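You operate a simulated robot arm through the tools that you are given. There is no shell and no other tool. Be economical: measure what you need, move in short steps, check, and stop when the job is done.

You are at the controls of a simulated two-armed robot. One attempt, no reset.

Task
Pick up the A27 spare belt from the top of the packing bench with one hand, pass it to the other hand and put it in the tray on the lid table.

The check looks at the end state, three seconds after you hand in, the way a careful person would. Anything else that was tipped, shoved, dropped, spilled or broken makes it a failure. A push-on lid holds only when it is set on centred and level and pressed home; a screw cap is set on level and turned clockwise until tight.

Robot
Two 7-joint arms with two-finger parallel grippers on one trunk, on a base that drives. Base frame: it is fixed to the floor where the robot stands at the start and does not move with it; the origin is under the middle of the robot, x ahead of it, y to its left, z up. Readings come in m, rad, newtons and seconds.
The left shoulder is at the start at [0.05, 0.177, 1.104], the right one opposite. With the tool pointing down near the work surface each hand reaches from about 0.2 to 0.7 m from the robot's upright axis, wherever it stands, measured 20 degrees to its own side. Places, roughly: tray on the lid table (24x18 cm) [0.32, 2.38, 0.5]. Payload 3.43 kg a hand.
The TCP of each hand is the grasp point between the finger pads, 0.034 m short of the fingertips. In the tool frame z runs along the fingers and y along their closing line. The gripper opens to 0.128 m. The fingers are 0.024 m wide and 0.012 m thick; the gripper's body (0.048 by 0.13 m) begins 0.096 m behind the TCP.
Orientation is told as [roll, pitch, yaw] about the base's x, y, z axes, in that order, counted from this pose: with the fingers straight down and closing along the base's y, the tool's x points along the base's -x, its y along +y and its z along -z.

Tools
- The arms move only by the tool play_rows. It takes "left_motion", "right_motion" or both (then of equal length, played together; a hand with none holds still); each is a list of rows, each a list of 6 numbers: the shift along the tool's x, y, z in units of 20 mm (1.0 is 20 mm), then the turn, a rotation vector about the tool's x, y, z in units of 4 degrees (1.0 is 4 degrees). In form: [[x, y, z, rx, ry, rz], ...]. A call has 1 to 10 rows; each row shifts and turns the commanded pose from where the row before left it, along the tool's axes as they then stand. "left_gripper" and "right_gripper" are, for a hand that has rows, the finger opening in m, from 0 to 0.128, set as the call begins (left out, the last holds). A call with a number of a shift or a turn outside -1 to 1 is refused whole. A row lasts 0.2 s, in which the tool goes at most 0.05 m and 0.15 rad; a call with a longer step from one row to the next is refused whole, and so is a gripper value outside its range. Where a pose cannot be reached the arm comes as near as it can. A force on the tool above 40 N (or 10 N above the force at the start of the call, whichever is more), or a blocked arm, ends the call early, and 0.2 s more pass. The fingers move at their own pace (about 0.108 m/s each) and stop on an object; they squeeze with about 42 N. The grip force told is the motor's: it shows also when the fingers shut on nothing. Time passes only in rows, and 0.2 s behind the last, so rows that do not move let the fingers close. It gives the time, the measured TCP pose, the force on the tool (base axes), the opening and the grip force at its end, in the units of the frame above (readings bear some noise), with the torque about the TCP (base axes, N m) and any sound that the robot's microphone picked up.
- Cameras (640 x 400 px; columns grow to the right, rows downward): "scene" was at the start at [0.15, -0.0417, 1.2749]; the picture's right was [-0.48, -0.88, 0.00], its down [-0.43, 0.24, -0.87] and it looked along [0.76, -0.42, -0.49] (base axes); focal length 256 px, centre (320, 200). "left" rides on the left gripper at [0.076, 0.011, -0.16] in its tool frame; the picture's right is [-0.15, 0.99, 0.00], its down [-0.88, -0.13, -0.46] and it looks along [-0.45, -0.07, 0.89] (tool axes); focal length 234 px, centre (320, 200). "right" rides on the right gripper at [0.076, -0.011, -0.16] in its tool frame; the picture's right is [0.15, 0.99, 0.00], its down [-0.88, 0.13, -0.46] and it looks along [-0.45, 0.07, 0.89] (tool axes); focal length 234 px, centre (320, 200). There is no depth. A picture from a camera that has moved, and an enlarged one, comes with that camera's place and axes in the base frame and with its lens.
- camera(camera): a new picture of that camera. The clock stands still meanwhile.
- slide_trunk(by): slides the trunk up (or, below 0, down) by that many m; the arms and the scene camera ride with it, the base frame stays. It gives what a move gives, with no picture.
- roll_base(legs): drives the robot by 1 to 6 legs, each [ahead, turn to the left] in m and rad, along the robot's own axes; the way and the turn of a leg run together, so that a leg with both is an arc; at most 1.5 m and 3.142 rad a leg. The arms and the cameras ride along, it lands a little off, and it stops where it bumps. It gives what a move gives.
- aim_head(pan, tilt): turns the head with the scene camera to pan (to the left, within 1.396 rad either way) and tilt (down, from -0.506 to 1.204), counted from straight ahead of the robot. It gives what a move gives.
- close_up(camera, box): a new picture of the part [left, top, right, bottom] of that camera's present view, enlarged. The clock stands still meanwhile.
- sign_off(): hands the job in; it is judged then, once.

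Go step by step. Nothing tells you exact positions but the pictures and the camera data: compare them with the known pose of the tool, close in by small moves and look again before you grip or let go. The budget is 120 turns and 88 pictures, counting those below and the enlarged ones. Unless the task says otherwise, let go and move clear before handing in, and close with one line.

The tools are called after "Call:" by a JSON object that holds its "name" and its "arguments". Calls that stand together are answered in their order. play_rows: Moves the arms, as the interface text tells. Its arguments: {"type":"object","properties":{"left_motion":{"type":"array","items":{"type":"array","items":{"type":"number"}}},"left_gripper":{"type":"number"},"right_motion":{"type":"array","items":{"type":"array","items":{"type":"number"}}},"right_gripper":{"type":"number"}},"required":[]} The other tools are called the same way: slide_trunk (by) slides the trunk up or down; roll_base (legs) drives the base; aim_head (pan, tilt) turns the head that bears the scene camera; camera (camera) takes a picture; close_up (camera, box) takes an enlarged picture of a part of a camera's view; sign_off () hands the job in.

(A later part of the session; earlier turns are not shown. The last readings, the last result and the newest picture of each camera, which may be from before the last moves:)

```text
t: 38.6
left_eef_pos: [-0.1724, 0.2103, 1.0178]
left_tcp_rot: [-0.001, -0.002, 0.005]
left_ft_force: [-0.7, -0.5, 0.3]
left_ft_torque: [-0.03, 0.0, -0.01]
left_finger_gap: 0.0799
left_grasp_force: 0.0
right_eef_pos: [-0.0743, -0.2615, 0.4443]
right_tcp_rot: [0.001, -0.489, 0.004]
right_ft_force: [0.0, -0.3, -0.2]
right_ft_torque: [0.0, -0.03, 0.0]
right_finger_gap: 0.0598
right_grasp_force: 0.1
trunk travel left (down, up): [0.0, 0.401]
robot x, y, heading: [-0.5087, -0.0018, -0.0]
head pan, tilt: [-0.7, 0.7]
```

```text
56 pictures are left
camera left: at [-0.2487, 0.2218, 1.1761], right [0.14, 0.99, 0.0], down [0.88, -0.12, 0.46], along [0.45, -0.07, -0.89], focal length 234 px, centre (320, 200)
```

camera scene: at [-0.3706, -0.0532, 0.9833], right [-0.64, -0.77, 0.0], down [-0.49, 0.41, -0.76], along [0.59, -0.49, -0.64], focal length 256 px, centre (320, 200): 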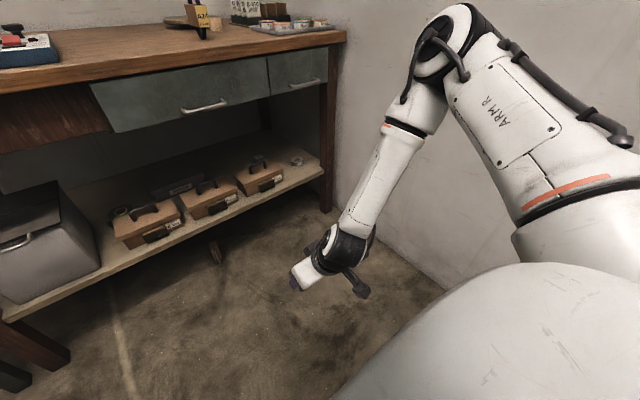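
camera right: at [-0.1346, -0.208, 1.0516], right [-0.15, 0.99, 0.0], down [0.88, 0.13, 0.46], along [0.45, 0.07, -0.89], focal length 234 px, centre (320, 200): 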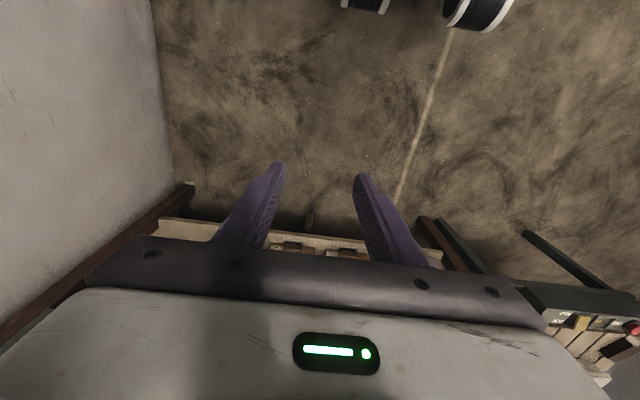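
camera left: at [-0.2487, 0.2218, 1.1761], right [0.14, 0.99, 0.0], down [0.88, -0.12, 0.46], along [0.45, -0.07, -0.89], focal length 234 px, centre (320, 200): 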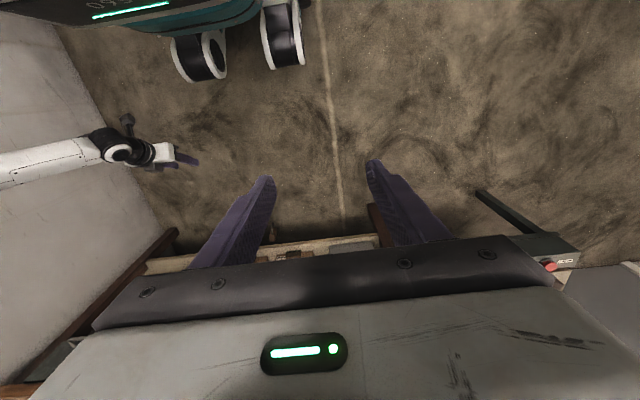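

The elbow is high and bent; the hand seems limited when in line with the forearm. I try tilting the fingers more forward and going lower.

Call:
{"name": "play_rows", "arguments": {"right_motion": [[0, 0, 0, 0, -1, 0], [0, 0, 0, 0, -1, 0], [0, 0, 0, 0, -1, 0], [0, 0, 0, 0, -1, 0], [0, 0, 0, 0, -1, 0], [0, 0, 0, 0, -1, 0], [0, 0, 0, 0, -1, 0], [0, 0, 0, 0, -1, 0]]}}

Call:
{"name": "play_rows", "arguments": {"right_motion": [[0.87, 0, 0.5, 0, 0, 0], [0.87, 0, 0.5, 0, 0, 0], [0.87, 0, 0.5, 0, 0, 0], [0.87, 0, 0.5, 0, 0, 0], [0.87, 0, 0.5, 0, 0, 0], [0.87, 0, 0.5, 0, 0, 0]]}}

```text
t: 40.4
left_eef_pos: [-0.1721, 0.2111, 1.0191]
left_tcp_rot: [0.0, -0.001, 0.007]
left_ft_force: [-1.0, 0.4, -0.6]
left_ft_torque: [0.0, 0.01, -0.01]
left_finger_gap: 0.0798
left_grasp_force: 0.1
right_eef_pos: [0.0027, -0.2337, 0.638]
right_tcp_rot: [-0.004, -1.033, 0.002]
right_ft_force: [0.0, 1.0, -1.0]
right_ft_torque: [-0.05, -0.02, 0.02]
right_finger_gap: 0.06
right_grasp_force: 0.0
right hand out of reach, approached as far as the arm can: row 1, 2, 3, 4, 5, 6, 7, 8
trunk travel left (down, up): [0.0, 0.401]
robot x, y, heading: [-0.5076, 0.0025, 0.002]
head pan, tilt: [-0.7, 0.7]
```

```text
t: 41.8
left_eef_pos: [-0.1712, 0.2112, 1.0185]
left_tcp_rot: [-0.002, -0.003, 0.004]
left_ft_force: [-0.5, 0.0, -0.8]
left_ft_torque: [0.0, -0.03, -0.03]
left_finger_gap: 0.0801
left_grasp_force: 0.1
right_eef_pos: [0.032, -0.1896, 0.6092]
right_tcp_rot: [-0.005, -1.042, 0.002]
right_ft_force: [0.9, -0.3, 0.2]
right_ft_torque: [-0.01, -0.02, 0.0]
right_finger_gap: 0.0601
right_grasp_force: 0.0
right hand out of reach, approached as far as the arm can: row 1, 2, 3, 4, 5, 6
trunk travel left (down, up): [0.0, 0.401]
robot x, y, heading: [-0.5045, -0.0008, 0.005]
head pan, tilt: [-0.7, 0.7]
```

Tilting forward raised the hand, so that's the wrong direction. I'll return to fingers down and try lowering with the hand farther out to the right, under the elbow.

Call:
{"name": "play_rows", "arguments": {"right_motion": [[0, -1, 0, 0, 1, 0], [0, -1, 0, 0, 1, 0], [0, -1, 0, 0, 1, 0], [0, -1, 0, 0, 1, 0], [0, -1, 0, 0, 1, 0], [0, -1, 0, 0, 1, 0], [0, -1, 0, 0, 1, 0], [0, -1, 0, 0, 1, 0], [0, 0, 0, 0, 1, 0], [0, 0, 0, 0, 1, 0]]}}

Call:
{"name": "play_rows", "arguments": {"right_motion": [[0, 0, 0, 0, 1, 0], [0, 0, 0, 0, 1, 0], [0, 0, 0, 0, 1, 0], [0, 0, 0, 0, 1, 0], [0, 0, 0, 0, 1, 0], [0, 0, 0.5, 0, 0, 0], [0, 0, 1, 0, 0, 0], [0, 0, 1, 0, 0, 0], [0, 0, 1, 0, 0, 0], [0, 0, 1, 0, 0, 0]]}}

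Call:
{"name": "play_rows", "arguments": {"right_motion": [[0, 0, 1, 0, 0, 0], [0, 0, 1, 0, 0, 0], [0, 0, 1, 0, 0, 0], [0, 0, 1, 0, 0, 0], [0, 0, 1, 0, 0, 0], [0, 0, 1, 0, 0, 0], [0, 0, 1, 0, 0, 0], [0, 0, 1, 0, 0, 0]]}}

Call:
{"name": "camera", "arguments": {"camera": "scene"}}

```text
t: 44.0
left_eef_pos: [-0.1731, 0.2105, 1.0175]
left_tcp_rot: [-0.001, -0.002, 0.005]
left_ft_force: [0.3, 0.2, -0.8]
left_ft_torque: [0.01, 0.01, -0.01]
left_finger_gap: 0.0799
left_grasp_force: 0.1
right_eef_pos: [0.0335, -0.3503, 0.6065]
right_tcp_rot: [0.002, -0.349, 0.003]
right_ft_force: [-0.1, -0.5, 0.1]
right_ft_torque: [-0.04, 0.01, -0.05]
right_finger_gap: 0.06
right_grasp_force: 0.1
trunk travel left (down, up): [0.0, 0.401]
robot x, y, heading: [-0.5022, 0.0016, 0.002]
head pan, tilt: [-0.7, 0.7]
```

```text
t: 46.2
left_eef_pos: [-0.1718, 0.2112, 1.0178]
left_tcp_rot: [-0.002, -0.001, 0.005]
left_ft_force: [0.6, 0.0, 0.3]
left_ft_torque: [-0.03, -0.03, -0.02]
left_finger_gap: 0.0798
left_grasp_force: 0.1
right_eef_pos: [0.0337, -0.3498, 0.5176]
right_tcp_rot: [0.003, -0.001, 0.004]
right_ft_force: [-0.2, 0.4, 0.5]
right_ft_torque: [0.0, 0.03, 0.0]
right_finger_gap: 0.0601
right_grasp_force: 0.0
trunk travel left (down, up): [0.0, 0.401]
robot x, y, heading: [-0.5096, -0.0035, 0.004]
head pan, tilt: [-0.7, 0.7]
```

```text
t: 48.0
left_eef_pos: [-0.1719, 0.2101, 1.0178]
left_tcp_rot: [-0.003, -0.004, 0.005]
left_ft_force: [0.4, -0.8, 0.5]
left_ft_torque: [-0.03, -0.01, 0.0]
left_finger_gap: 0.08
left_grasp_force: 0.1
right_eef_pos: [-0.0339, -0.3673, 0.4364]
right_tcp_rot: [0.0, -0.002, 0.003]
right_ft_force: [0.1, -0.3, -0.2]
right_ft_torque: [0.03, -0.02, 0.03]
right_finger_gap: 0.06
right_grasp_force: 0.0
right hand out of reach, approached as far as the arm can: row 1, 2, 3, 4, 5, 6, 7, 8
trunk travel left (down, up): [0.0, 0.401]
robot x, y, heading: [-0.5003, -0.002, 0.011]
head pan, tilt: [-0.7, 0.7]
```

```text
55 pictures are left
camera scene: at [-0.3706, -0.0532, 0.9833], right [-0.64, -0.77, 0.0], down [-0.49, 0.41, -0.76], along [0.59, -0.49, -0.64], focal length 256 px, centre (320, 200)
```

scene: 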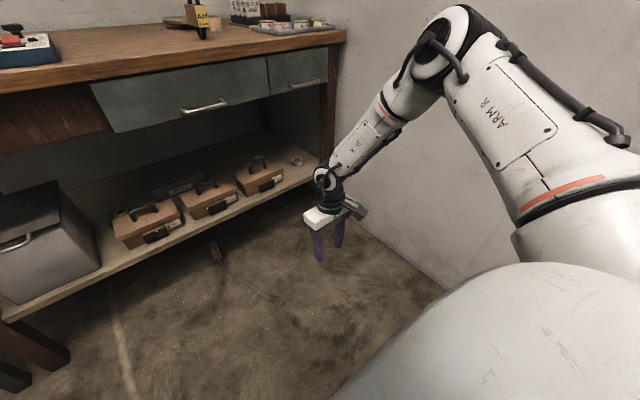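

The upper arm seems to sit at a shoulder limit. I test whether the hand gets lower out to the robot's side.

Call:
{"name": "play_rows", "arguments": {"right_motion": [[0, 0, -1, 0, 0, 0], [0, 0, -1, 0, 0, 0], [0, 0, -1, 0, 0, 0], [1, -0.5, -1, 0, 0, 0], [1, -0.5, -1, 0, 0, 0], [1, -0.5, 0, 0, 0, 0], [1, -0.5, 0, 0, 0, 0], [1, -0.5, 0, 0, 0, 0], [1, -0.5, 0, 0, 0, 0], [1, -0.5, 0, 0, 0, 0]]}}

Call:
{"name": "play_rows", "arguments": {"right_motion": [[1, -0.5, 0, 0, 0, 0], [1, -0.5, 0, 0, 0, 0], [0, 0, 1, 0, 0, 0], [0, 0, 1, 0, 0, 0], [0, 0, 1, 0, 0, 0], [0, 0, 1, 0, 0, 0], [0, 0, 1, 0, 0, 0], [0, 0, 1, 0, 0, 0], [0, 0, 1, 0, 0, 0], [0, 0, 1, 0, 0, 0]]}}

Call:
{"name": "play_rows", "arguments": {"right_motion": [[0, 0, 1, 0, 0, 0], [0, 0, 1, 0, 0, 0], [0, 0, 1, 0, 0, 0], [0, 0, 1, 0, 0, 0], [0, 0, 1, 0, 0, 0], [0, 0, 1, 0, 0, 0]]}}

Call:
{"name": "aim_head", "arguments": {"pan": -1.2, "tilt": 0.6}}

Call:
{"name": "camera", "arguments": {"camera": "scene"}}

```text
t: 50.2
left_eef_pos: [-0.1727, 0.2113, 1.0179]
left_tcp_rot: [-0.002, -0.001, 0.005]
left_ft_force: [0.4, 0.1, 0.0]
left_ft_torque: [-0.03, -0.03, 0.0]
left_finger_gap: 0.08
left_grasp_force: 0.1
right_eef_pos: [-0.177, -0.4367, 0.5347]
right_tcp_rot: [0.001, -0.002, 0.007]
right_ft_force: [0.4, 0.8, -0.1]
right_ft_torque: [-0.03, 0.0, -0.04]
right_finger_gap: 0.06
right_grasp_force: 0.1
trunk travel left (down, up): [0.0, 0.401]
robot x, y, heading: [-0.5067, -0.0026, 0.006]
head pan, tilt: [-0.7, 0.7]
```

```text
t: 52.4
left_eef_pos: [-0.1714, 0.2115, 1.0176]
left_tcp_rot: [-0.001, -0.002, 0.007]
left_ft_force: [-1.6, 1.0, -0.3]
left_ft_torque: [-0.01, -0.03, -0.01]
left_finger_gap: 0.08
left_grasp_force: 0.1
right_eef_pos: [-0.2149, -0.4561, 0.375]
right_tcp_rot: [0.0, -0.003, 0.003]
right_ft_force: [-0.1, -0.2, 0.6]
right_ft_torque: [-0.02, 0.01, 0.04]
right_finger_gap: 0.06
right_grasp_force: 0.0
trunk travel left (down, up): [0.0, 0.401]
robot x, y, heading: [-0.5075, -0.0004, 0.004]
head pan, tilt: [-0.7, 0.7]
```

```text
t: 53.8
left_eef_pos: [-0.1735, 0.2101, 1.0189]
left_tcp_rot: [0.0, -0.002, 0.004]
left_ft_force: [-0.5, 0.1, 0.1]
left_ft_torque: [0.01, -0.01, -0.02]
left_finger_gap: 0.0798
left_grasp_force: 0.0
right_eef_pos: [-0.2174, -0.4576, 0.2563]
right_tcp_rot: [0.0, -0.002, 0.003]
right_ft_force: [-1.0, 0.5, -0.2]
right_ft_torque: [0.0, 0.0, 0.0]
right_finger_gap: 0.0598
right_grasp_force: 0.2
trunk travel left (down, up): [0.0, 0.401]
robot x, y, heading: [-0.5065, -0.0019, 0.002]
head pan, tilt: [-0.7, 0.7]
```

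```text
t: 54.8
left_eef_pos: [-0.1716, 0.21, 1.019]
left_tcp_rot: [-0.003, -0.002, 0.006]
left_ft_force: [-0.1, 0.0, -0.9]
left_ft_torque: [0.01, 0.0, 0.03]
left_finger_gap: 0.0799
left_grasp_force: 0.1
right_eef_pos: [-0.2156, -0.4567, 0.2563]
right_tcp_rot: [0.001, -0.002, 0.003]
right_ft_force: [0.5, 0.6, -0.2]
right_ft_torque: [0.0, -0.02, 0.0]
right_finger_gap: 0.0604
right_grasp_force: 0.0
trunk travel left (down, up): [0.0, 0.401]
robot x, y, heading: [-0.508, -0.0018, -0.0]
head pan, tilt: [-1.201, 0.6]
```

```text
54 pictures are left
camera scene: at [-0.4035, -0.081, 0.9919], right [-0.93, -0.37, 0.0], down [-0.21, 0.53, -0.82], along [0.3, -0.77, -0.57], focal length 256 px, centre (320, 200)
```

scene: 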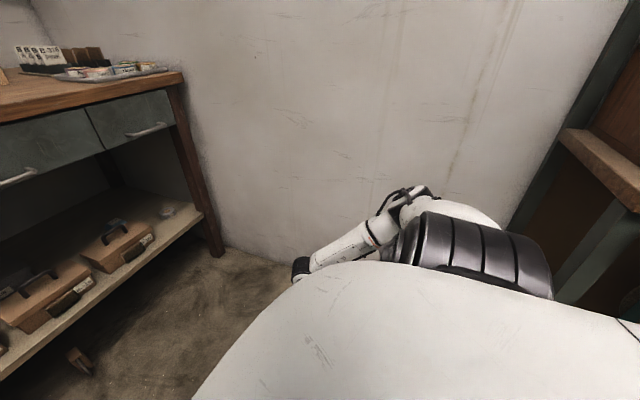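

To the side, the hand goes much lower (z 0.256 with no limit). I keep lowering to find the floor reach.

Call:
{"name": "play_rows", "arguments": {"right_motion": [[0, 0, 1, 0, 0, 0], [0, 0, 1, 0, 0, 0], [0, 0, 1, 0, 0, 0], [0, 0, 1, 0, 0, 0], [0, 0, 1, 0, 0, 0], [0, 0, 1, 0, 0, 0], [0, 0, 1, 0, 0, 0], [0, 0, 1, 0, 0, 0], [0, 0, 0.5, 0, 0, 0]]}}

Call:
{"name": "camera", "arguments": {"camera": "right"}}

```text
t: 56.8
left_eef_pos: [-0.1721, 0.2105, 1.0174]
left_tcp_rot: [-0.004, -0.002, 0.004]
left_ft_force: [-1.0, 0.4, -0.4]
left_ft_torque: [-0.01, 0.02, -0.01]
left_finger_gap: 0.0802
left_grasp_force: 0.0
right_eef_pos: [-0.2154, -0.4554, 0.1239]
right_tcp_rot: [0.0, -0.001, 0.004]
right_ft_force: [0.8, -1.0, -0.6]
right_ft_torque: [0.02, 0.01, -0.01]
right_finger_gap: 0.06
right_grasp_force: 0.0
right hand out of reach, approached as far as the arm can: row 7, 8, 9
trunk travel left (down, up): [0.0, 0.401]
robot x, y, heading: [-0.5055, -0.0035, 0.006]
head pan, tilt: [-1.201, 0.6]
```

```text
53 pictures are left
camera right: at [-0.2911, -0.4677, 0.2844], right [-0.15, 0.99, 0.0], down [0.88, 0.13, 0.46], along [0.45, 0.07, -0.89], focal length 234 px, centre (320, 200)
```

right: 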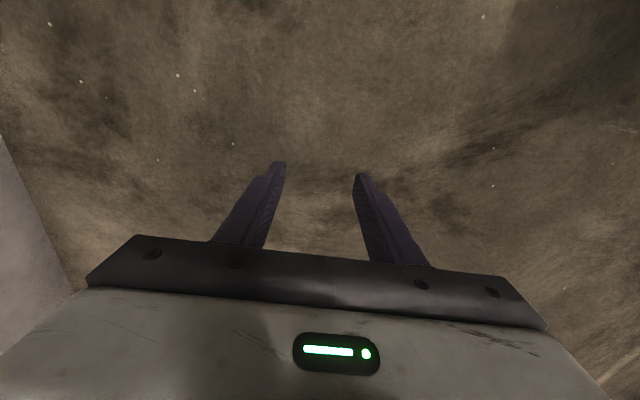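

At the side I reach z 0.124 with the arm nearly straight. I try sliding inward under the shoulder, still low, then tilting the fingers forward.

Call:
{"name": "play_rows", "arguments": {"right_motion": [[0.3, 1, 0, 0, 0, 0], [0.3, 1, 0, 0, 0, 0], [0.3, 1, 0, 0, 0, 0], [0.3, 1, 0, 0, 0, 0], [0.3, 1, 0, 0, 0, 0], [0.3, 1, 0, 0, 0, 0]]}}

Call:
{"name": "play_rows", "arguments": {"right_motion": [[0, 0, 0, 0, -1, 0], [0, 0, 0, 0, -1, 0], [0, 0, 0, 0, -1, 0], [0, 0, 0, 0, -1, 0], [0, 0, 0, 0, -1, 0], [0, 0, 0, 0, -1, 0], [0, 0, 0, 0, -1, 0], [0, 0, 0, 0, -1, 0]]}}

```text
t: 58.1
left_eef_pos: [-0.1732, 0.2101, 1.0171]
left_tcp_rot: [-0.002, -0.002, 0.005]
left_ft_force: [0.3, -0.3, 0.5]
left_ft_torque: [0.0, -0.01, 0.01]
left_finger_gap: 0.08
left_grasp_force: 0.2
right_eef_pos: [-0.2519, -0.3347, 0.126]
right_tcp_rot: [0.003, -0.002, 0.003]
right_ft_force: [-0.7, -0.3, 0.0]
right_ft_torque: [-0.02, -0.02, 0.04]
right_finger_gap: 0.0602
right_grasp_force: 0.0
trunk travel left (down, up): [0.0, 0.401]
robot x, y, heading: [-0.5045, 0.0019, 0.005]
head pan, tilt: [-1.201, 0.6]
```

```text
t: 60.0
left_eef_pos: [-0.1725, 0.2111, 1.0184]
left_tcp_rot: [-0.001, -0.003, 0.006]
left_ft_force: [-0.2, 0.7, 0.1]
left_ft_torque: [0.0, -0.03, -0.01]
left_finger_gap: 0.08
left_grasp_force: 0.0
right_eef_pos: [-0.2181, -0.2883, 0.1309]
right_tcp_rot: [0.098, -0.514, -0.011]
right_ft_force: [-0.3, -0.2, 0.6]
right_ft_torque: [0.02, -0.01, -0.01]
right_finger_gap: 0.0601
right_grasp_force: 0.0
right hand out of reach, approached as far as the arm can: row 4, 5, 6
trunk travel left (down, up): [0.0, 0.401]
robot x, y, heading: [-0.5076, -0.0025, 0.007]
head pan, tilt: [-1.201, 0.6]
```

That works: z 0.131 with 30° forward tilt. I continue tilting and lowering.

Call:
{"name": "play_rows", "arguments": {"right_motion": [[0, 0, 0, 0, -1, 0], [0, 0, 0, 0, -1, 0], [0, 0, 0, 0, -1, 0], [0.6, 0, 0.8, 0, 0, 0], [0.6, 0, 0.8, 0, 0, 0], [0.6, 0, 0.8, 0, 0, 0]]}}

Call:
{"name": "camera", "arguments": {"camera": "right"}}

Call:
{"name": "camera", "arguments": {"camera": "left"}}

```text
t: 61.4
left_eef_pos: [-0.1713, 0.2094, 1.0184]
left_tcp_rot: [-0.003, -0.003, 0.006]
left_ft_force: [-0.8, -0.6, -0.3]
left_ft_torque: [0.02, -0.01, -0.01]
left_finger_gap: 0.0798
left_grasp_force: 0.0
right_eef_pos: [-0.2126, -0.2827, 0.0716]
right_tcp_rot: [0.114, -0.722, -0.036]
right_ft_force: [0.4, 0.5, 0.3]
right_ft_torque: [0.0, 0.02, 0.03]
right_finger_gap: 0.0601
right_grasp_force: 0.0
trunk travel left (down, up): [0.0, 0.401]
robot x, y, heading: [-0.5078, -0.0004, 0.003]
head pan, tilt: [-1.201, 0.6]
```

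```text
52 pictures are left
camera right: at [-0.3745, -0.3066, 0.1403], right [-0.15, 0.99, -0.01], down [0.36, 0.06, 0.93], along [0.92, 0.13, -0.36], focal length 234 px, centre (320, 200)
```

right: 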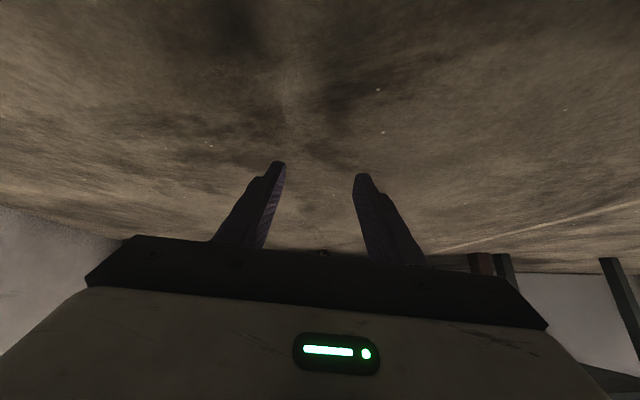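

```text
51 pictures are left
camera left: at [-0.2487, 0.2218, 1.1762], right [0.14, 0.99, 0.0], down [0.88, -0.12, 0.46], along [0.45, -0.07, -0.89], focal length 234 px, centre (320, 200)
```

left: 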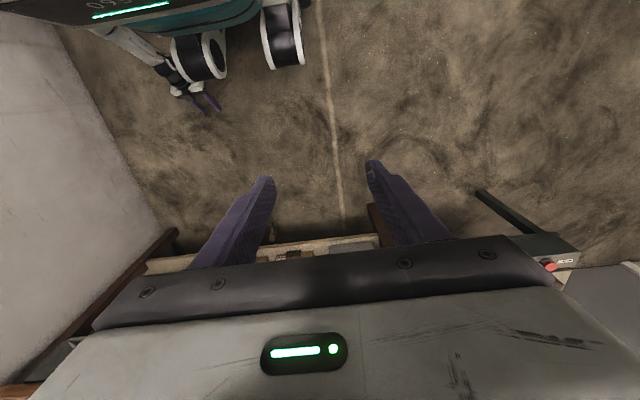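

Fingers are at z≈0.05 tip height, tilted 41°. Now I retract the left hand a bit and make an S-drive to line up laterally with the belt (y −0.155).

Call:
{"name": "play_rows", "arguments": {"left_motion": [[1, 0.5, 0, 0, 0, 0], [1, 0.5, 0, 0, 0, 0], [1, 0.5, 0, 0, 0, 0], [1, 0.5, 0, 0, 0, 0]]}}

Call:
{"name": "roll_base", "arguments": {"legs": [[0, 0.3], [0.433, 0], [0, -0.3]]}}

Call:
{"name": "camera", "arguments": {"camera": "right"}}

Call:
{"name": "aim_head", "arguments": {"pan": -0.2, "tilt": 0.9}}

Call:
{"name": "camera", "arguments": {"camera": "scene"}}

```text
t: 62.4
left_eef_pos: [-0.2268, 0.2351, 0.9746]
left_tcp_rot: [-0.002, -0.001, 0.007]
left_ft_force: [-0.2, -0.7, 0.2]
left_ft_torque: [-0.04, 0.0, 0.01]
left_finger_gap: 0.0798
left_grasp_force: 0.0
left hand out of reach, approached as far as the arm can: row 1, 2, 3, 4
right_eef_pos: [-0.2123, -0.2823, 0.0725]
right_tcp_rot: [0.115, -0.721, -0.039]
right_ft_force: [0.1, 0.6, -0.5]
right_ft_torque: [0.0, -0.01, 0.01]
right_finger_gap: 0.0599
right_grasp_force: 0.0
trunk travel left (down, up): [0.0, 0.401]
robot x, y, heading: [-0.5074, -0.001, 0.007]
head pan, tilt: [-1.201, 0.6]
```

```text
t: 67.0
left_eef_pos: [0.1889, 0.3649, 0.9755]
left_tcp_rot: [0.002, 0.0, 0.002]
left_ft_force: [-0.7, 0.8, 0.1]
left_ft_torque: [-0.02, 0.03, -0.05]
left_finger_gap: 0.0799
left_grasp_force: 0.0
right_eef_pos: [0.1997, -0.1522, 0.0724]
right_tcp_rot: [0.117, -0.72, -0.04]
right_ft_force: [-0.7, -0.5, -0.3]
right_ft_torque: [-0.01, 0.02, 0.0]
right_finger_gap: 0.0599
right_grasp_force: 0.0
trunk travel left (down, up): [0.0, 0.401]
robot x, y, heading: [-0.0923, 0.1309, 0.001]
head pan, tilt: [-1.201, 0.6]
```

```text
50 pictures are left
camera right: at [0.0393, -0.1756, 0.1404], right [-0.15, 0.99, -0.01], down [0.36, 0.06, 0.93], along [0.92, 0.13, -0.36], focal length 234 px, centre (320, 200)
```

right: 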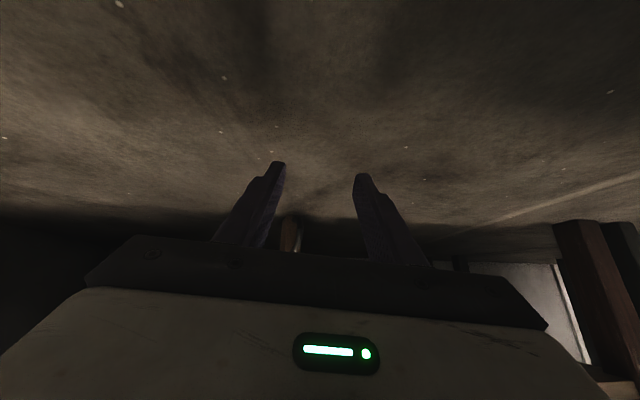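

```text
t: 68.2
left_eef_pos: [0.1896, 0.366, 0.9741]
left_tcp_rot: [-0.002, -0.002, 0.002]
left_ft_force: [0.2, -0.3, 0.1]
left_ft_torque: [0.01, -0.05, 0.01]
left_finger_gap: 0.08
left_grasp_force: 0.0
right_eef_pos: [0.2017, -0.1519, 0.0724]
right_tcp_rot: [0.115, -0.721, -0.041]
right_ft_force: [0.4, 0.6, -0.1]
right_ft_torque: [0.05, -0.02, 0.01]
right_finger_gap: 0.06
right_grasp_force: 0.1
trunk travel left (down, up): [0.0, 0.401]
robot x, y, heading: [-0.0914, 0.1308, 0.002]
head pan, tilt: [-0.201, 0.901]
```

```text
49 pictures are left
camera scene: at [0.0528, 0.117, 0.9672], right [-0.2, -0.98, 0.0], down [-0.77, 0.16, -0.62], along [0.61, -0.12, -0.78], focal length 256 px, centre (320, 200)
```

scene: 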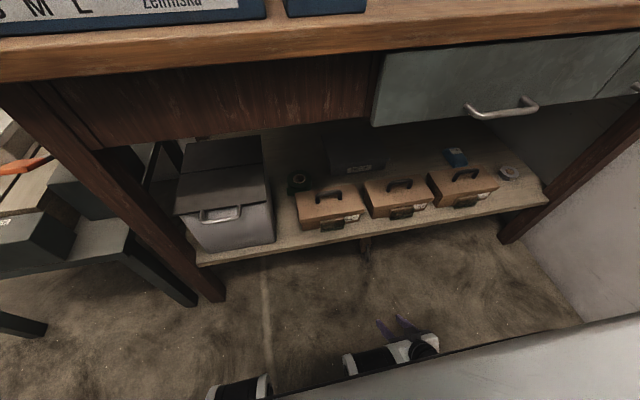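

The hand is low on the floor pointing at the belt. I enlarge the right camera for alignment.

Call:
{"name": "close_up", "arguments": {"camera": "right", "box": [250, 170, 370, 260]}}

Call:
{"name": "close_up", "arguments": {"camera": "scene", "box": [320, 220, 470, 370]}}

```text
4.44 times, centred on (310, 215) of right
camera zoom: at [0.0393, -0.1756, 0.1405], right [-0.15, 0.99, -0.01], down [0.36, 0.06, 0.93], along [0.92, 0.13, -0.36], focal length 1041 px, centre (364, 133)
```

zoom: 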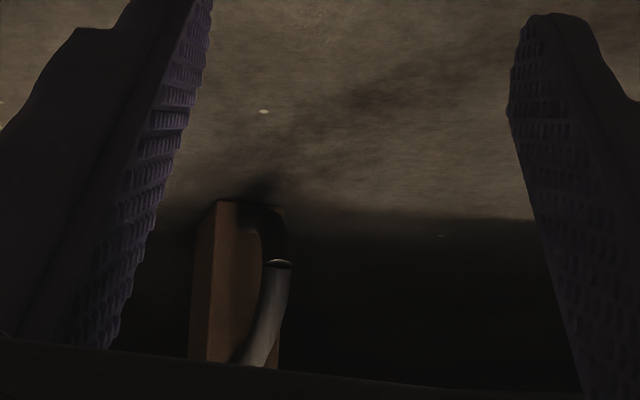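

```text
2.67 times, centred on (395, 295) of scene
camera zoom: at [0.0528, 0.117, 0.9672], right [-0.2, -0.98, 0.0], down [-0.77, 0.16, -0.62], along [0.61, -0.12, -0.78], focal length 683 px, centre (120, -53)
```

zoom: 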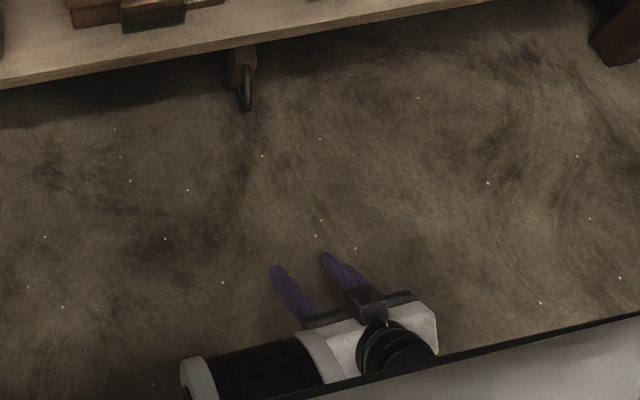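

The belt loop tip is near [0.455, -0.151, 0.04], well centred for the fingers; the sleeve's near face is at x≈0.496. I extend the hand forward and slightly down here in the free space first.

Call:
{"name": "play_rows", "arguments": {"right_motion": [[-0.61, 0, 0.87, 0, 0, 0], [-0.61, 0, 0.87, 0, 0, 0], [-0.61, 0, 0.87, 0, 0, 0], [-0.61, 0, 0.87, 0, 0, 0]]}}

```text
t: 69.2
left_eef_pos: [0.1881, 0.3652, 0.975]
left_tcp_rot: [-0.001, 0.001, 0.004]
left_ft_force: [-0.2, -0.4, 0.1]
left_ft_torque: [0.01, -0.04, -0.05]
left_finger_gap: 0.0799
left_grasp_force: 0.1
right_eef_pos: [0.2694, -0.1528, 0.0658]
right_tcp_rot: [0.115, -0.722, -0.04]
right_ft_force: [-0.2, -0.5, 0.5]
right_ft_torque: [0.04, 0.0, 0.0]
right_finger_gap: 0.0598
right_grasp_force: 0.0
right hand out of reach, approached as far as the arm can: row 3, 4
trunk travel left (down, up): [0.0, 0.401]
robot x, y, heading: [-0.0905, 0.1291, 0.001]
head pan, tilt: [-0.201, 0.901]
```

Reached about robot-frame [0.36, -0.28] at tip height 0.04. Now I drive forward 0.13 m and check.

Call:
{"name": "roll_base", "arguments": {"legs": [[0.13, 0]]}}

Call:
{"name": "camera", "arguments": {"camera": "right"}}

Call:
{"name": "camera", "arguments": {"camera": "scene"}}

```text
t: 70.5
left_eef_pos: [0.316, 0.366, 0.9748]
left_tcp_rot: [-0.001, 0.0, 0.001]
left_ft_force: [0.7, 0.0, 0.0]
left_ft_torque: [0.02, 0.0, 0.01]
left_finger_gap: 0.0801
left_grasp_force: 0.1
right_eef_pos: [0.3954, -0.1524, 0.0655]
right_tcp_rot: [0.115, -0.722, -0.042]
right_ft_force: [0.1, 0.4, 0.3]
right_ft_torque: [0.02, 0.0, 0.0]
right_finger_gap: 0.0599
right_grasp_force: 0.1
trunk travel left (down, up): [0.0, 0.401]
robot x, y, heading: [0.0369, 0.1271, -0.001]
head pan, tilt: [-0.201, 0.901]
```

```text
46 pictures are left
camera right: at [0.2347, -0.1757, 0.1338], right [-0.14, 0.99, -0.01], down [0.36, 0.06, 0.93], along [0.92, 0.13, -0.36], focal length 234 px, centre (320, 200)
```

right: 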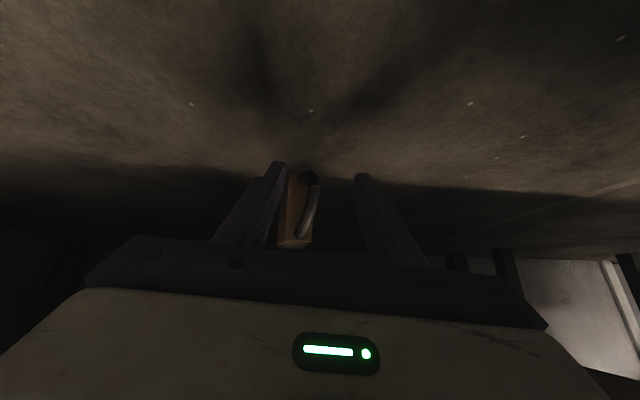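

```text
45 pictures are left
camera scene: at [0.1806, 0.1172, 0.9672], right [-0.2, -0.98, 0.0], down [-0.77, 0.16, -0.62], along [0.61, -0.12, -0.78], focal length 256 px, centre (320, 200)
```

scene: 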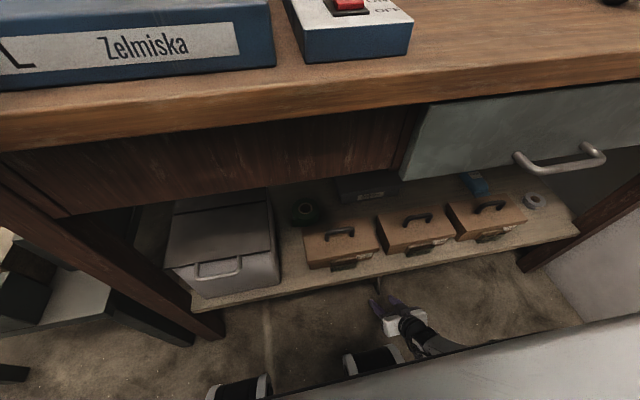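

The loop sits between the finger directions and clearances to the bench look fine. I drive the last 0.062 m.

Call:
{"name": "roll_base", "arguments": {"legs": [[0.062, 0]]}}

Call:
{"name": "close_up", "arguments": {"camera": "right", "box": [220, 120, 420, 260]}}

Call:
{"name": "close_up", "arguments": {"camera": "scene", "box": [300, 240, 500, 400]}}

```text
t: 71.5
left_eef_pos: [0.3767, 0.3652, 0.9751]
left_tcp_rot: [-0.003, 0.001, 0.001]
left_ft_force: [0.4, 0.0, 1.1]
left_ft_torque: [0.03, -0.07, -0.01]
left_finger_gap: 0.0798
left_grasp_force: 0.0
right_eef_pos: [0.455, -0.1527, 0.0664]
right_tcp_rot: [0.116, -0.719, -0.042]
right_ft_force: [0.6, -0.6, 0.1]
right_ft_torque: [-0.02, 0.0, 0.01]
right_finger_gap: 0.0599
right_grasp_force: 0.0
trunk travel left (down, up): [0.0, 0.401]
robot x, y, heading: [0.095, 0.1345, -0.002]
head pan, tilt: [-0.201, 0.901]
```

```text
2.86 times, centred on (320, 190) of right
camera zoom: at [0.2946, -0.1759, 0.1338], right [-0.14, 0.99, -0.01], down [0.36, 0.06, 0.93], along [0.92, 0.13, -0.36], focal length 669 px, centre (320, 229)
```

zoom: 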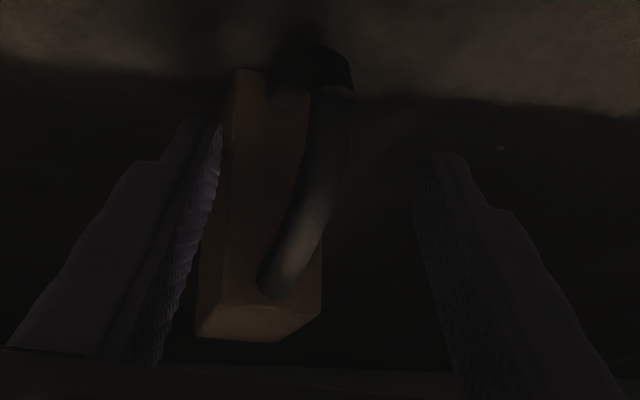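

```text
2.50 times, centred on (400, 320) of scene
camera zoom: at [0.2409, 0.117, 0.9672], right [-0.2, -0.98, 0.0], down [-0.77, 0.16, -0.62], along [0.61, -0.12, -0.78], focal length 641 px, centre (120, -100)
```

zoom: 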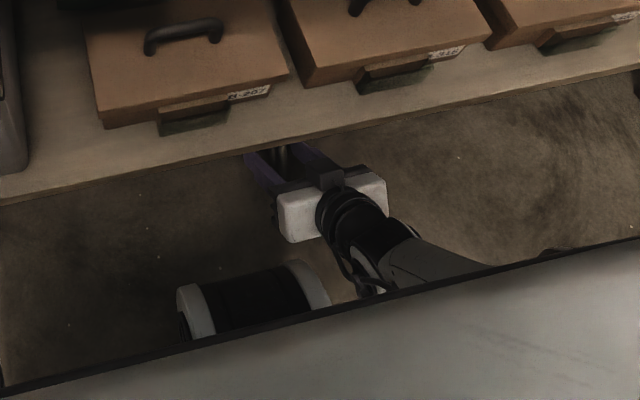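

The loop is between the pads right near the grasp point, and the sleeve just beyond the tips. I close on the loop.

Call:
{"name": "play_rows", "arguments": {"right_motion": [[0, 0, 0, 0, 0, 0], [0, 0, 0, 0, 0, 0], [0, 0, 0, 0, 0, 0], [0, 0, 0, 0, 0, 0]], "right_gripper": 0.0}}

Call:
{"name": "close_up", "arguments": {"camera": "right", "box": [220, 120, 420, 260]}}

```text
t: 72.5
left_eef_pos: [0.3775, 0.3651, 0.9765]
left_tcp_rot: [-0.002, 0.0, 0.001]
left_ft_force: [0.1, 0.3, -0.3]
left_ft_torque: [0.01, -0.01, 0.04]
left_finger_gap: 0.08
left_grasp_force: 0.1
right_eef_pos: [0.4564, -0.1527, 0.0655]
right_tcp_rot: [0.115, -0.721, -0.042]
right_ft_force: [0.0, -1.6, 1.6]
right_ft_torque: [-0.13, -0.08, -0.04]
right_finger_gap: 0.0134
right_grasp_force: 41.6
trunk travel left (down, up): [0.0, 0.401]
robot x, y, heading: [0.097, 0.1271, -0.003]
head pan, tilt: [-0.201, 0.901]
```

```text
2.86 times, centred on (320, 190) of right
camera zoom: at [0.2949, -0.1761, 0.134], right [-0.14, 0.99, -0.01], down [0.36, 0.06, 0.93], along [0.92, 0.13, -0.36], focal length 669 px, centre (320, 229)
```

zoom: 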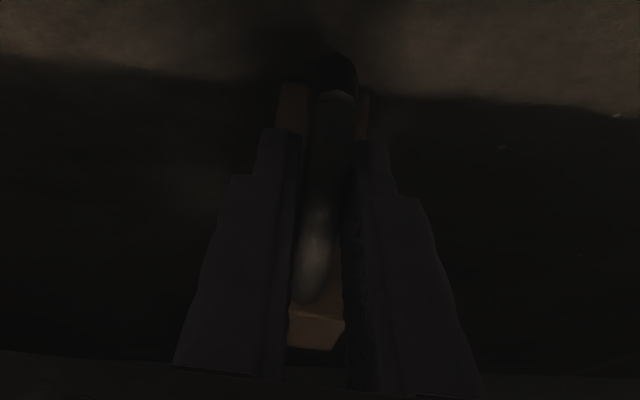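

The loop is gripped (13 mm, 42 N). I lift gently 3 cm and check.

Call:
{"name": "play_rows", "arguments": {"right_motion": [[-0.2, 0, -0.23, 0, 0, 0], [-0.2, 0, -0.23, 0, 0, 0], [-0.2, 0, -0.23, 0, 0, 0], [-0.2, 0, -0.23, 0, 0, 0], [-0.2, 0, -0.23, 0, 0, 0], [0, 0, 0, 0, 0, 0]]}}

Call:
{"name": "close_up", "arguments": {"camera": "right", "box": [220, 120, 420, 260]}}

```text
t: 73.9
left_eef_pos: [0.3767, 0.3647, 0.9755]
left_tcp_rot: [0.0, 0.0, 0.001]
left_ft_force: [-0.2, 0.6, 0.5]
left_ft_torque: [-0.02, -0.04, -0.01]
left_finger_gap: 0.0798
left_grasp_force: 0.0
right_eef_pos: [0.4558, -0.1555, 0.0967]
right_tcp_rot: [0.115, -0.719, -0.042]
right_ft_force: [-0.2, 0.2, -1.3]
right_ft_torque: [0.01, 0.08, -0.01]
right_finger_gap: 0.0135
right_grasp_force: 42.0
trunk travel left (down, up): [0.0, 0.401]
robot x, y, heading: [0.0994, 0.1322, 0.005]
head pan, tilt: [-0.201, 0.901]
```

```text
2.86 times, centred on (320, 190) of right
camera zoom: at [0.2944, -0.1793, 0.1642], right [-0.14, 0.99, -0.01], down [0.36, 0.06, 0.93], along [0.92, 0.13, -0.36], focal length 669 px, centre (320, 229)
```

zoom: 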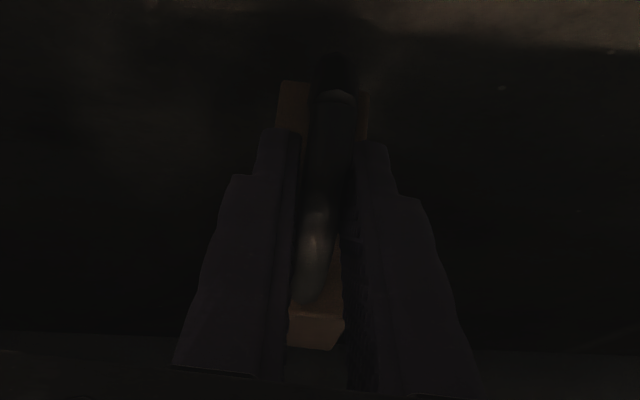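

Held firmly, lifted off the floor. I back out 0.45 m from under the bench.

Call:
{"name": "roll_base", "arguments": {"legs": [[-0.45, 0]]}}

Call:
{"name": "camera", "arguments": {"camera": "right"}}

```text
t: 76.6
left_eef_pos: [-0.0725, 0.3659, 0.9752]
left_tcp_rot: [0.0, 0.003, 0.001]
left_ft_force: [0.4, 0.5, 0.6]
left_ft_torque: [0.03, 0.0, 0.01]
left_finger_gap: 0.0798
left_grasp_force: 0.2
right_eef_pos: [0.0051, -0.1554, 0.097]
right_tcp_rot: [0.115, -0.72, -0.042]
right_ft_force: [0.0, 0.1, -1.0]
right_ft_torque: [0.0, 0.08, 0.01]
right_finger_gap: 0.0132
right_grasp_force: 41.6
trunk travel left (down, up): [0.0, 0.401]
robot x, y, heading: [-0.3545, 0.1286, 0.002]
head pan, tilt: [-0.201, 0.901]
```

```text
40 pictures are left
camera right: at [-0.1552, -0.179, 0.1641], right [-0.14, 0.99, -0.01], down [0.36, 0.06, 0.93], along [0.92, 0.13, -0.36], focal length 234 px, centre (320, 200)
```

right: 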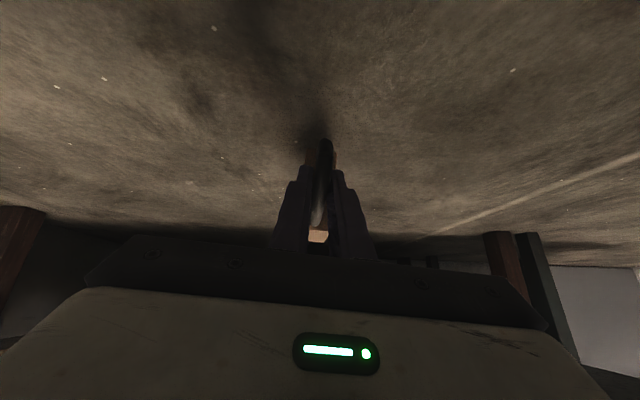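

A27 is out and held by the loop. I raise the trunk back up, then look at the grip.

Call:
{"name": "slide_trunk", "arguments": {"by": 0.275}}

Call:
{"name": "play_rows", "arguments": {"right_motion": [[-0.5, 0, -0.58, 0, 0.4, 0], [-0.5, 0, -0.58, 0, 0.4, 0], [-0.5, 0, -0.6, 0, 0.4, 0], [-0.5, 0, -0.6, 0, 0.4, 0], [-0.45, 0, -0.62, 0, 0.4, 0], [-0.45, 0, -0.62, 0, 0.4, 0], [-0.45, 0, -0.65, 0, 0.4, 0], [-0.4, 0, -0.65, 0, 0.4, 0], [-0.4, 0, -0.65, 0, 0.4, 0], [-0.4, 0, -0.65, 0, 0.4, 0]]}}

Call:
{"name": "camera", "arguments": {"camera": "right"}}

```text
t: 79.4
left_eef_pos: [-0.0721, 0.3634, 1.2505]
left_tcp_rot: [0.001, 0.0, -0.001]
left_ft_force: [-0.3, 0.2, -0.2]
left_ft_torque: [0.04, -0.03, -0.03]
left_finger_gap: 0.0799
left_grasp_force: 0.1
right_eef_pos: [0.0065, -0.1558, 0.371]
right_tcp_rot: [0.117, -0.721, -0.043]
right_ft_force: [-0.5, -0.2, -0.8]
right_ft_torque: [-0.01, 0.1, 0.04]
right_finger_gap: 0.0134
right_grasp_force: 42.2
trunk travel left (down, up): [-0.275, 0.126]
robot x, y, heading: [-0.3524, 0.129, 0.002]
head pan, tilt: [-0.201, 0.901]
```

```text
t: 81.6
left_eef_pos: [-0.0721, 0.3655, 1.2499]
left_tcp_rot: [-0.001, -0.001, 0.001]
left_ft_force: [-0.4, -0.1, 0.4]
left_ft_torque: [-0.01, 0.02, 0.02]
left_finger_gap: 0.08
left_grasp_force: 0.1
right_eef_pos: [0.012, -0.1701, 0.5249]
right_tcp_rot: [0.095, -0.44, -0.009]
right_ft_force: [-0.5, -0.7, -1.6]
right_ft_torque: [-0.04, 0.04, -0.04]
right_finger_gap: 0.0133
right_grasp_force: 41.8
trunk travel left (down, up): [-0.275, 0.126]
robot x, y, heading: [-0.3514, 0.1301, 0.002]
head pan, tilt: [-0.201, 0.901]
```

```text
39 pictures are left
camera right: at [-0.1235, -0.1953, 0.6346], right [-0.16, 0.99, 0.02], down [0.6, 0.08, 0.8], along [0.78, 0.14, -0.6], focal length 234 px, centre (320, 200)
```

right: 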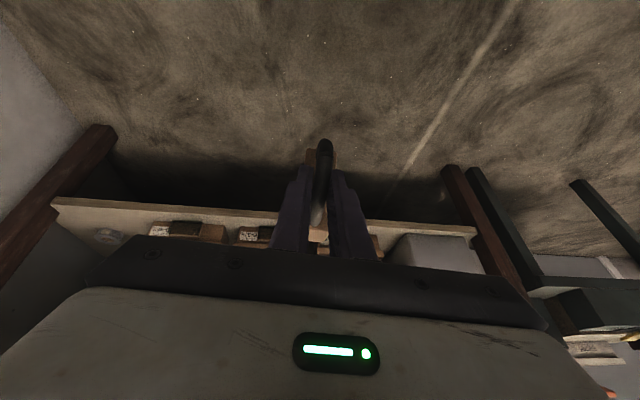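

Stable. I keep raising and bringing the hand to fingers-down.

Call:
{"name": "play_rows", "arguments": {"right_motion": [[-0.38, 0, -0.82, -0.1, 0.6, 0], [-0.36, 0, -0.84, -0.1, 0.6, 0], [-0.32, 0, -0.85, -0.1, 0.6, 0], [-0.28, 0, -0.86, -0.1, 0.6, 0], [-0.25, 0, -0.87, -0.1, 0.6, 0], [-0.2, 0, -0.88, -0.1, 0.6, 0], [-0.16, 0, -0.9, -0.1, 0.6, 0], [-0.12, 0, -0.9, -0.1, 0.6, 0], [-0.08, 0, -0.9, -0.1, 0.6, 0], [-0.04, 0, -0.9, -0.1, 0.6, 0]]}}

Call:
{"name": "play_rows", "arguments": {"right_motion": [[0, 0, -0.9, -0.2, 0, 0], [0, 0, -0.9, -0.2, 0, 0], [0, 0, -0.9, -0.2, 0, 0], [0, 0, -0.9, 0, 0, 0], [0, 0, -0.9, 0, 0, 0], [0, 0, -0.9, 0, 0, 0], [0, 0, -0.9, 0, 0, 0], [0, 0, -0.9, 0, 0, 0], [0, 0, -0.9, 0, 0, 0], [0, 0, -0.9, 0, 0, 0]]}}

Call:
{"name": "aim_head", "arguments": {"pan": -0.4, "tilt": 0.4}}

Call:
{"name": "camera", "arguments": {"camera": "scene"}}

```text
t: 83.8
left_eef_pos: [-0.0721, 0.3653, 1.2507]
left_tcp_rot: [0.001, 0.0, -0.001]
left_ft_force: [0.3, -0.2, -1.1]
left_ft_torque: [0.01, 0.0, -0.01]
left_finger_gap: 0.0799
left_grasp_force: 0.1
right_eef_pos: [0.0119, -0.1904, 0.7044]
right_tcp_rot: [0.153, -0.026, 0.045]
right_ft_force: [-0.3, 0.2, -0.5]
right_ft_torque: [-0.01, 0.05, 0.01]
right_finger_gap: 0.0137
right_grasp_force: 42.1
trunk travel left (down, up): [-0.275, 0.126]
robot x, y, heading: [-0.3529, 0.1308, 0.002]
head pan, tilt: [-0.201, 0.901]
```

```text
t: 86.0
left_eef_pos: [-0.0733, 0.3662, 1.2517]
left_tcp_rot: [-0.001, 0.0, 0.0]
left_ft_force: [-0.8, 0.2, 0.7]
left_ft_torque: [0.0, -0.02, -0.05]
left_finger_gap: 0.0801
left_grasp_force: 0.1
right_eef_pos: [0.0081, -0.2228, 0.8826]
right_tcp_rot: [0.196, -0.026, 0.047]
right_ft_force: [-0.6, -0.5, -0.6]
right_ft_torque: [-0.03, 0.0, 0.01]
right_finger_gap: 0.0133
right_grasp_force: 41.4
trunk travel left (down, up): [-0.275, 0.126]
robot x, y, heading: [-0.354, 0.1332, -0.0]
head pan, tilt: [-0.201, 0.901]
```

```text
t: 86.9
left_eef_pos: [-0.0724, 0.3661, 1.2508]
left_tcp_rot: [0.001, -0.001, 0.0]
left_ft_force: [-0.7, 0.8, -0.1]
left_ft_torque: [-0.03, 0.02, 0.02]
left_finger_gap: 0.08
left_grasp_force: 0.1
right_eef_pos: [0.0086, -0.2236, 0.883]
right_tcp_rot: [0.195, -0.026, 0.047]
right_ft_force: [-0.5, -0.9, -1.0]
right_ft_torque: [-0.01, 0.05, 0.02]
right_finger_gap: 0.0136
right_grasp_force: 42.5
trunk travel left (down, up): [-0.275, 0.126]
robot x, y, heading: [-0.3543, 0.1291, -0.002]
head pan, tilt: [-0.4, 0.4]
```

```text
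38 pictures are left
camera scene: at [-0.1974, 0.096, 1.2851], right [-0.39, -0.92, 0.0], down [-0.36, 0.15, -0.92], along [0.85, -0.36, -0.39], focal length 256 px, centre (320, 200)
```

scene: 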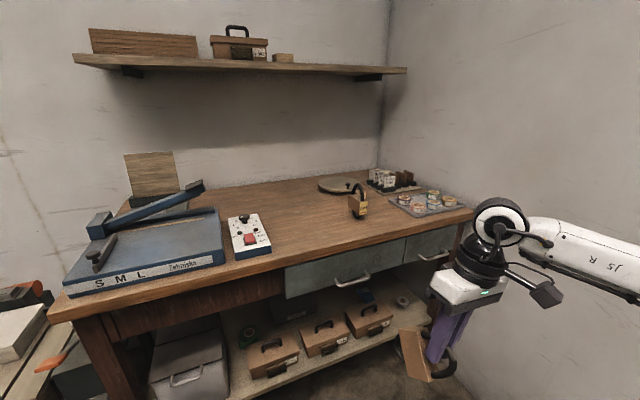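

A27 hangs securely from the right fingers. I bring the right hand to the front centre and begin rolling it to point left.

Call:
{"name": "play_rows", "arguments": {"right_motion": [[-0.2, 0.95, -0.5, 0, 0, 0], [-0.2, 0.95, -0.5, 0, 0, 0], [-0.2, 0.95, -0.5, 0, 0, 0], [-0.2, 0.95, -0.5, 0, 0, 0], [-0.2, 0.95, -0.5, 0, 0, 0], [-0.2, 0.95, -0.5, 0, 0, 0], [-0.2, 0.95, -0.5, 0, 0, 0], [-0.2, 0.95, -0.5, 0, 0, 0], [-0.2, 0.95, -0.5, 0, 0, 0], [-0.2, 0.95, -0.5, 0, 0, 0]]}}

Call:
{"name": "play_rows", "arguments": {"right_motion": [[0, 0, 0, -0.8, 0, 0], [0, 0, 0, -0.8, 0, 0], [0, 0, 0, -0.8, 0, 0], [0, 0, 0, -0.8, 0, 0], [0, 0, 0, -0.8, 0, 0], [0, 0, 0, -0.8, 0, 0], [0, 0, 0, -0.8, 0, 0], [0, 0, 0, -0.8, 0, 0], [0, 0, 0, -0.8, 0, 0], [0, 0, 0, -0.8, 0, 0]]}}

Call:
{"name": "camera", "arguments": {"camera": "scene"}}

```text
t: 89.1
left_eef_pos: [-0.0726, 0.3653, 1.2507]
left_tcp_rot: [-0.002, 0.001, 0.001]
left_ft_force: [-0.6, -0.1, -0.2]
left_ft_torque: [0.02, 0.01, -0.01]
left_finger_gap: 0.08
left_grasp_force: 0.0
right_eef_pos: [0.0366, -0.0538, 1.0165]
right_tcp_rot: [0.196, -0.024, 0.044]
right_ft_force: [0.2, -0.6, -1.0]
right_ft_torque: [0.0, 0.06, 0.02]
right_finger_gap: 0.0135
right_grasp_force: 41.6
trunk travel left (down, up): [-0.275, 0.126]
robot x, y, heading: [-0.3537, 0.1317, 0.004]
head pan, tilt: [-0.4, 0.4]
```

```text
t: 91.3
left_eef_pos: [-0.0713, 0.3653, 1.2511]
left_tcp_rot: [0.0, -0.001, 0.0]
left_ft_force: [0.5, 0.4, 0.4]
left_ft_torque: [-0.02, 0.03, 0.01]
left_finger_gap: 0.08
left_grasp_force: 0.0
right_eef_pos: [0.0365, -0.0549, 1.0157]
right_tcp_rot: [0.754, -0.026, 0.046]
right_ft_force: [0.0, -0.4, -2.2]
right_ft_torque: [-0.09, 0.02, 0.01]
right_finger_gap: 0.0135
right_grasp_force: 41.6
trunk travel left (down, up): [-0.275, 0.126]
robot x, y, heading: [-0.3525, 0.1333, -0.004]
head pan, tilt: [-0.4, 0.4]
```

```text
37 pictures are left
camera scene: at [-0.1974, 0.0959, 1.2852], right [-0.39, -0.92, 0.0], down [-0.36, 0.15, -0.92], along [0.85, -0.36, -0.39], focal length 256 px, centre (320, 200)
```

scene: 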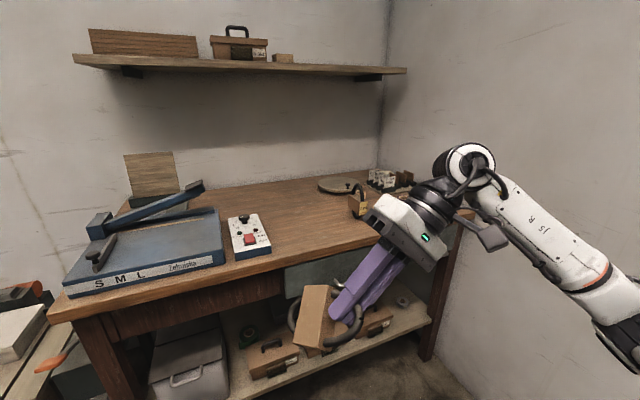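

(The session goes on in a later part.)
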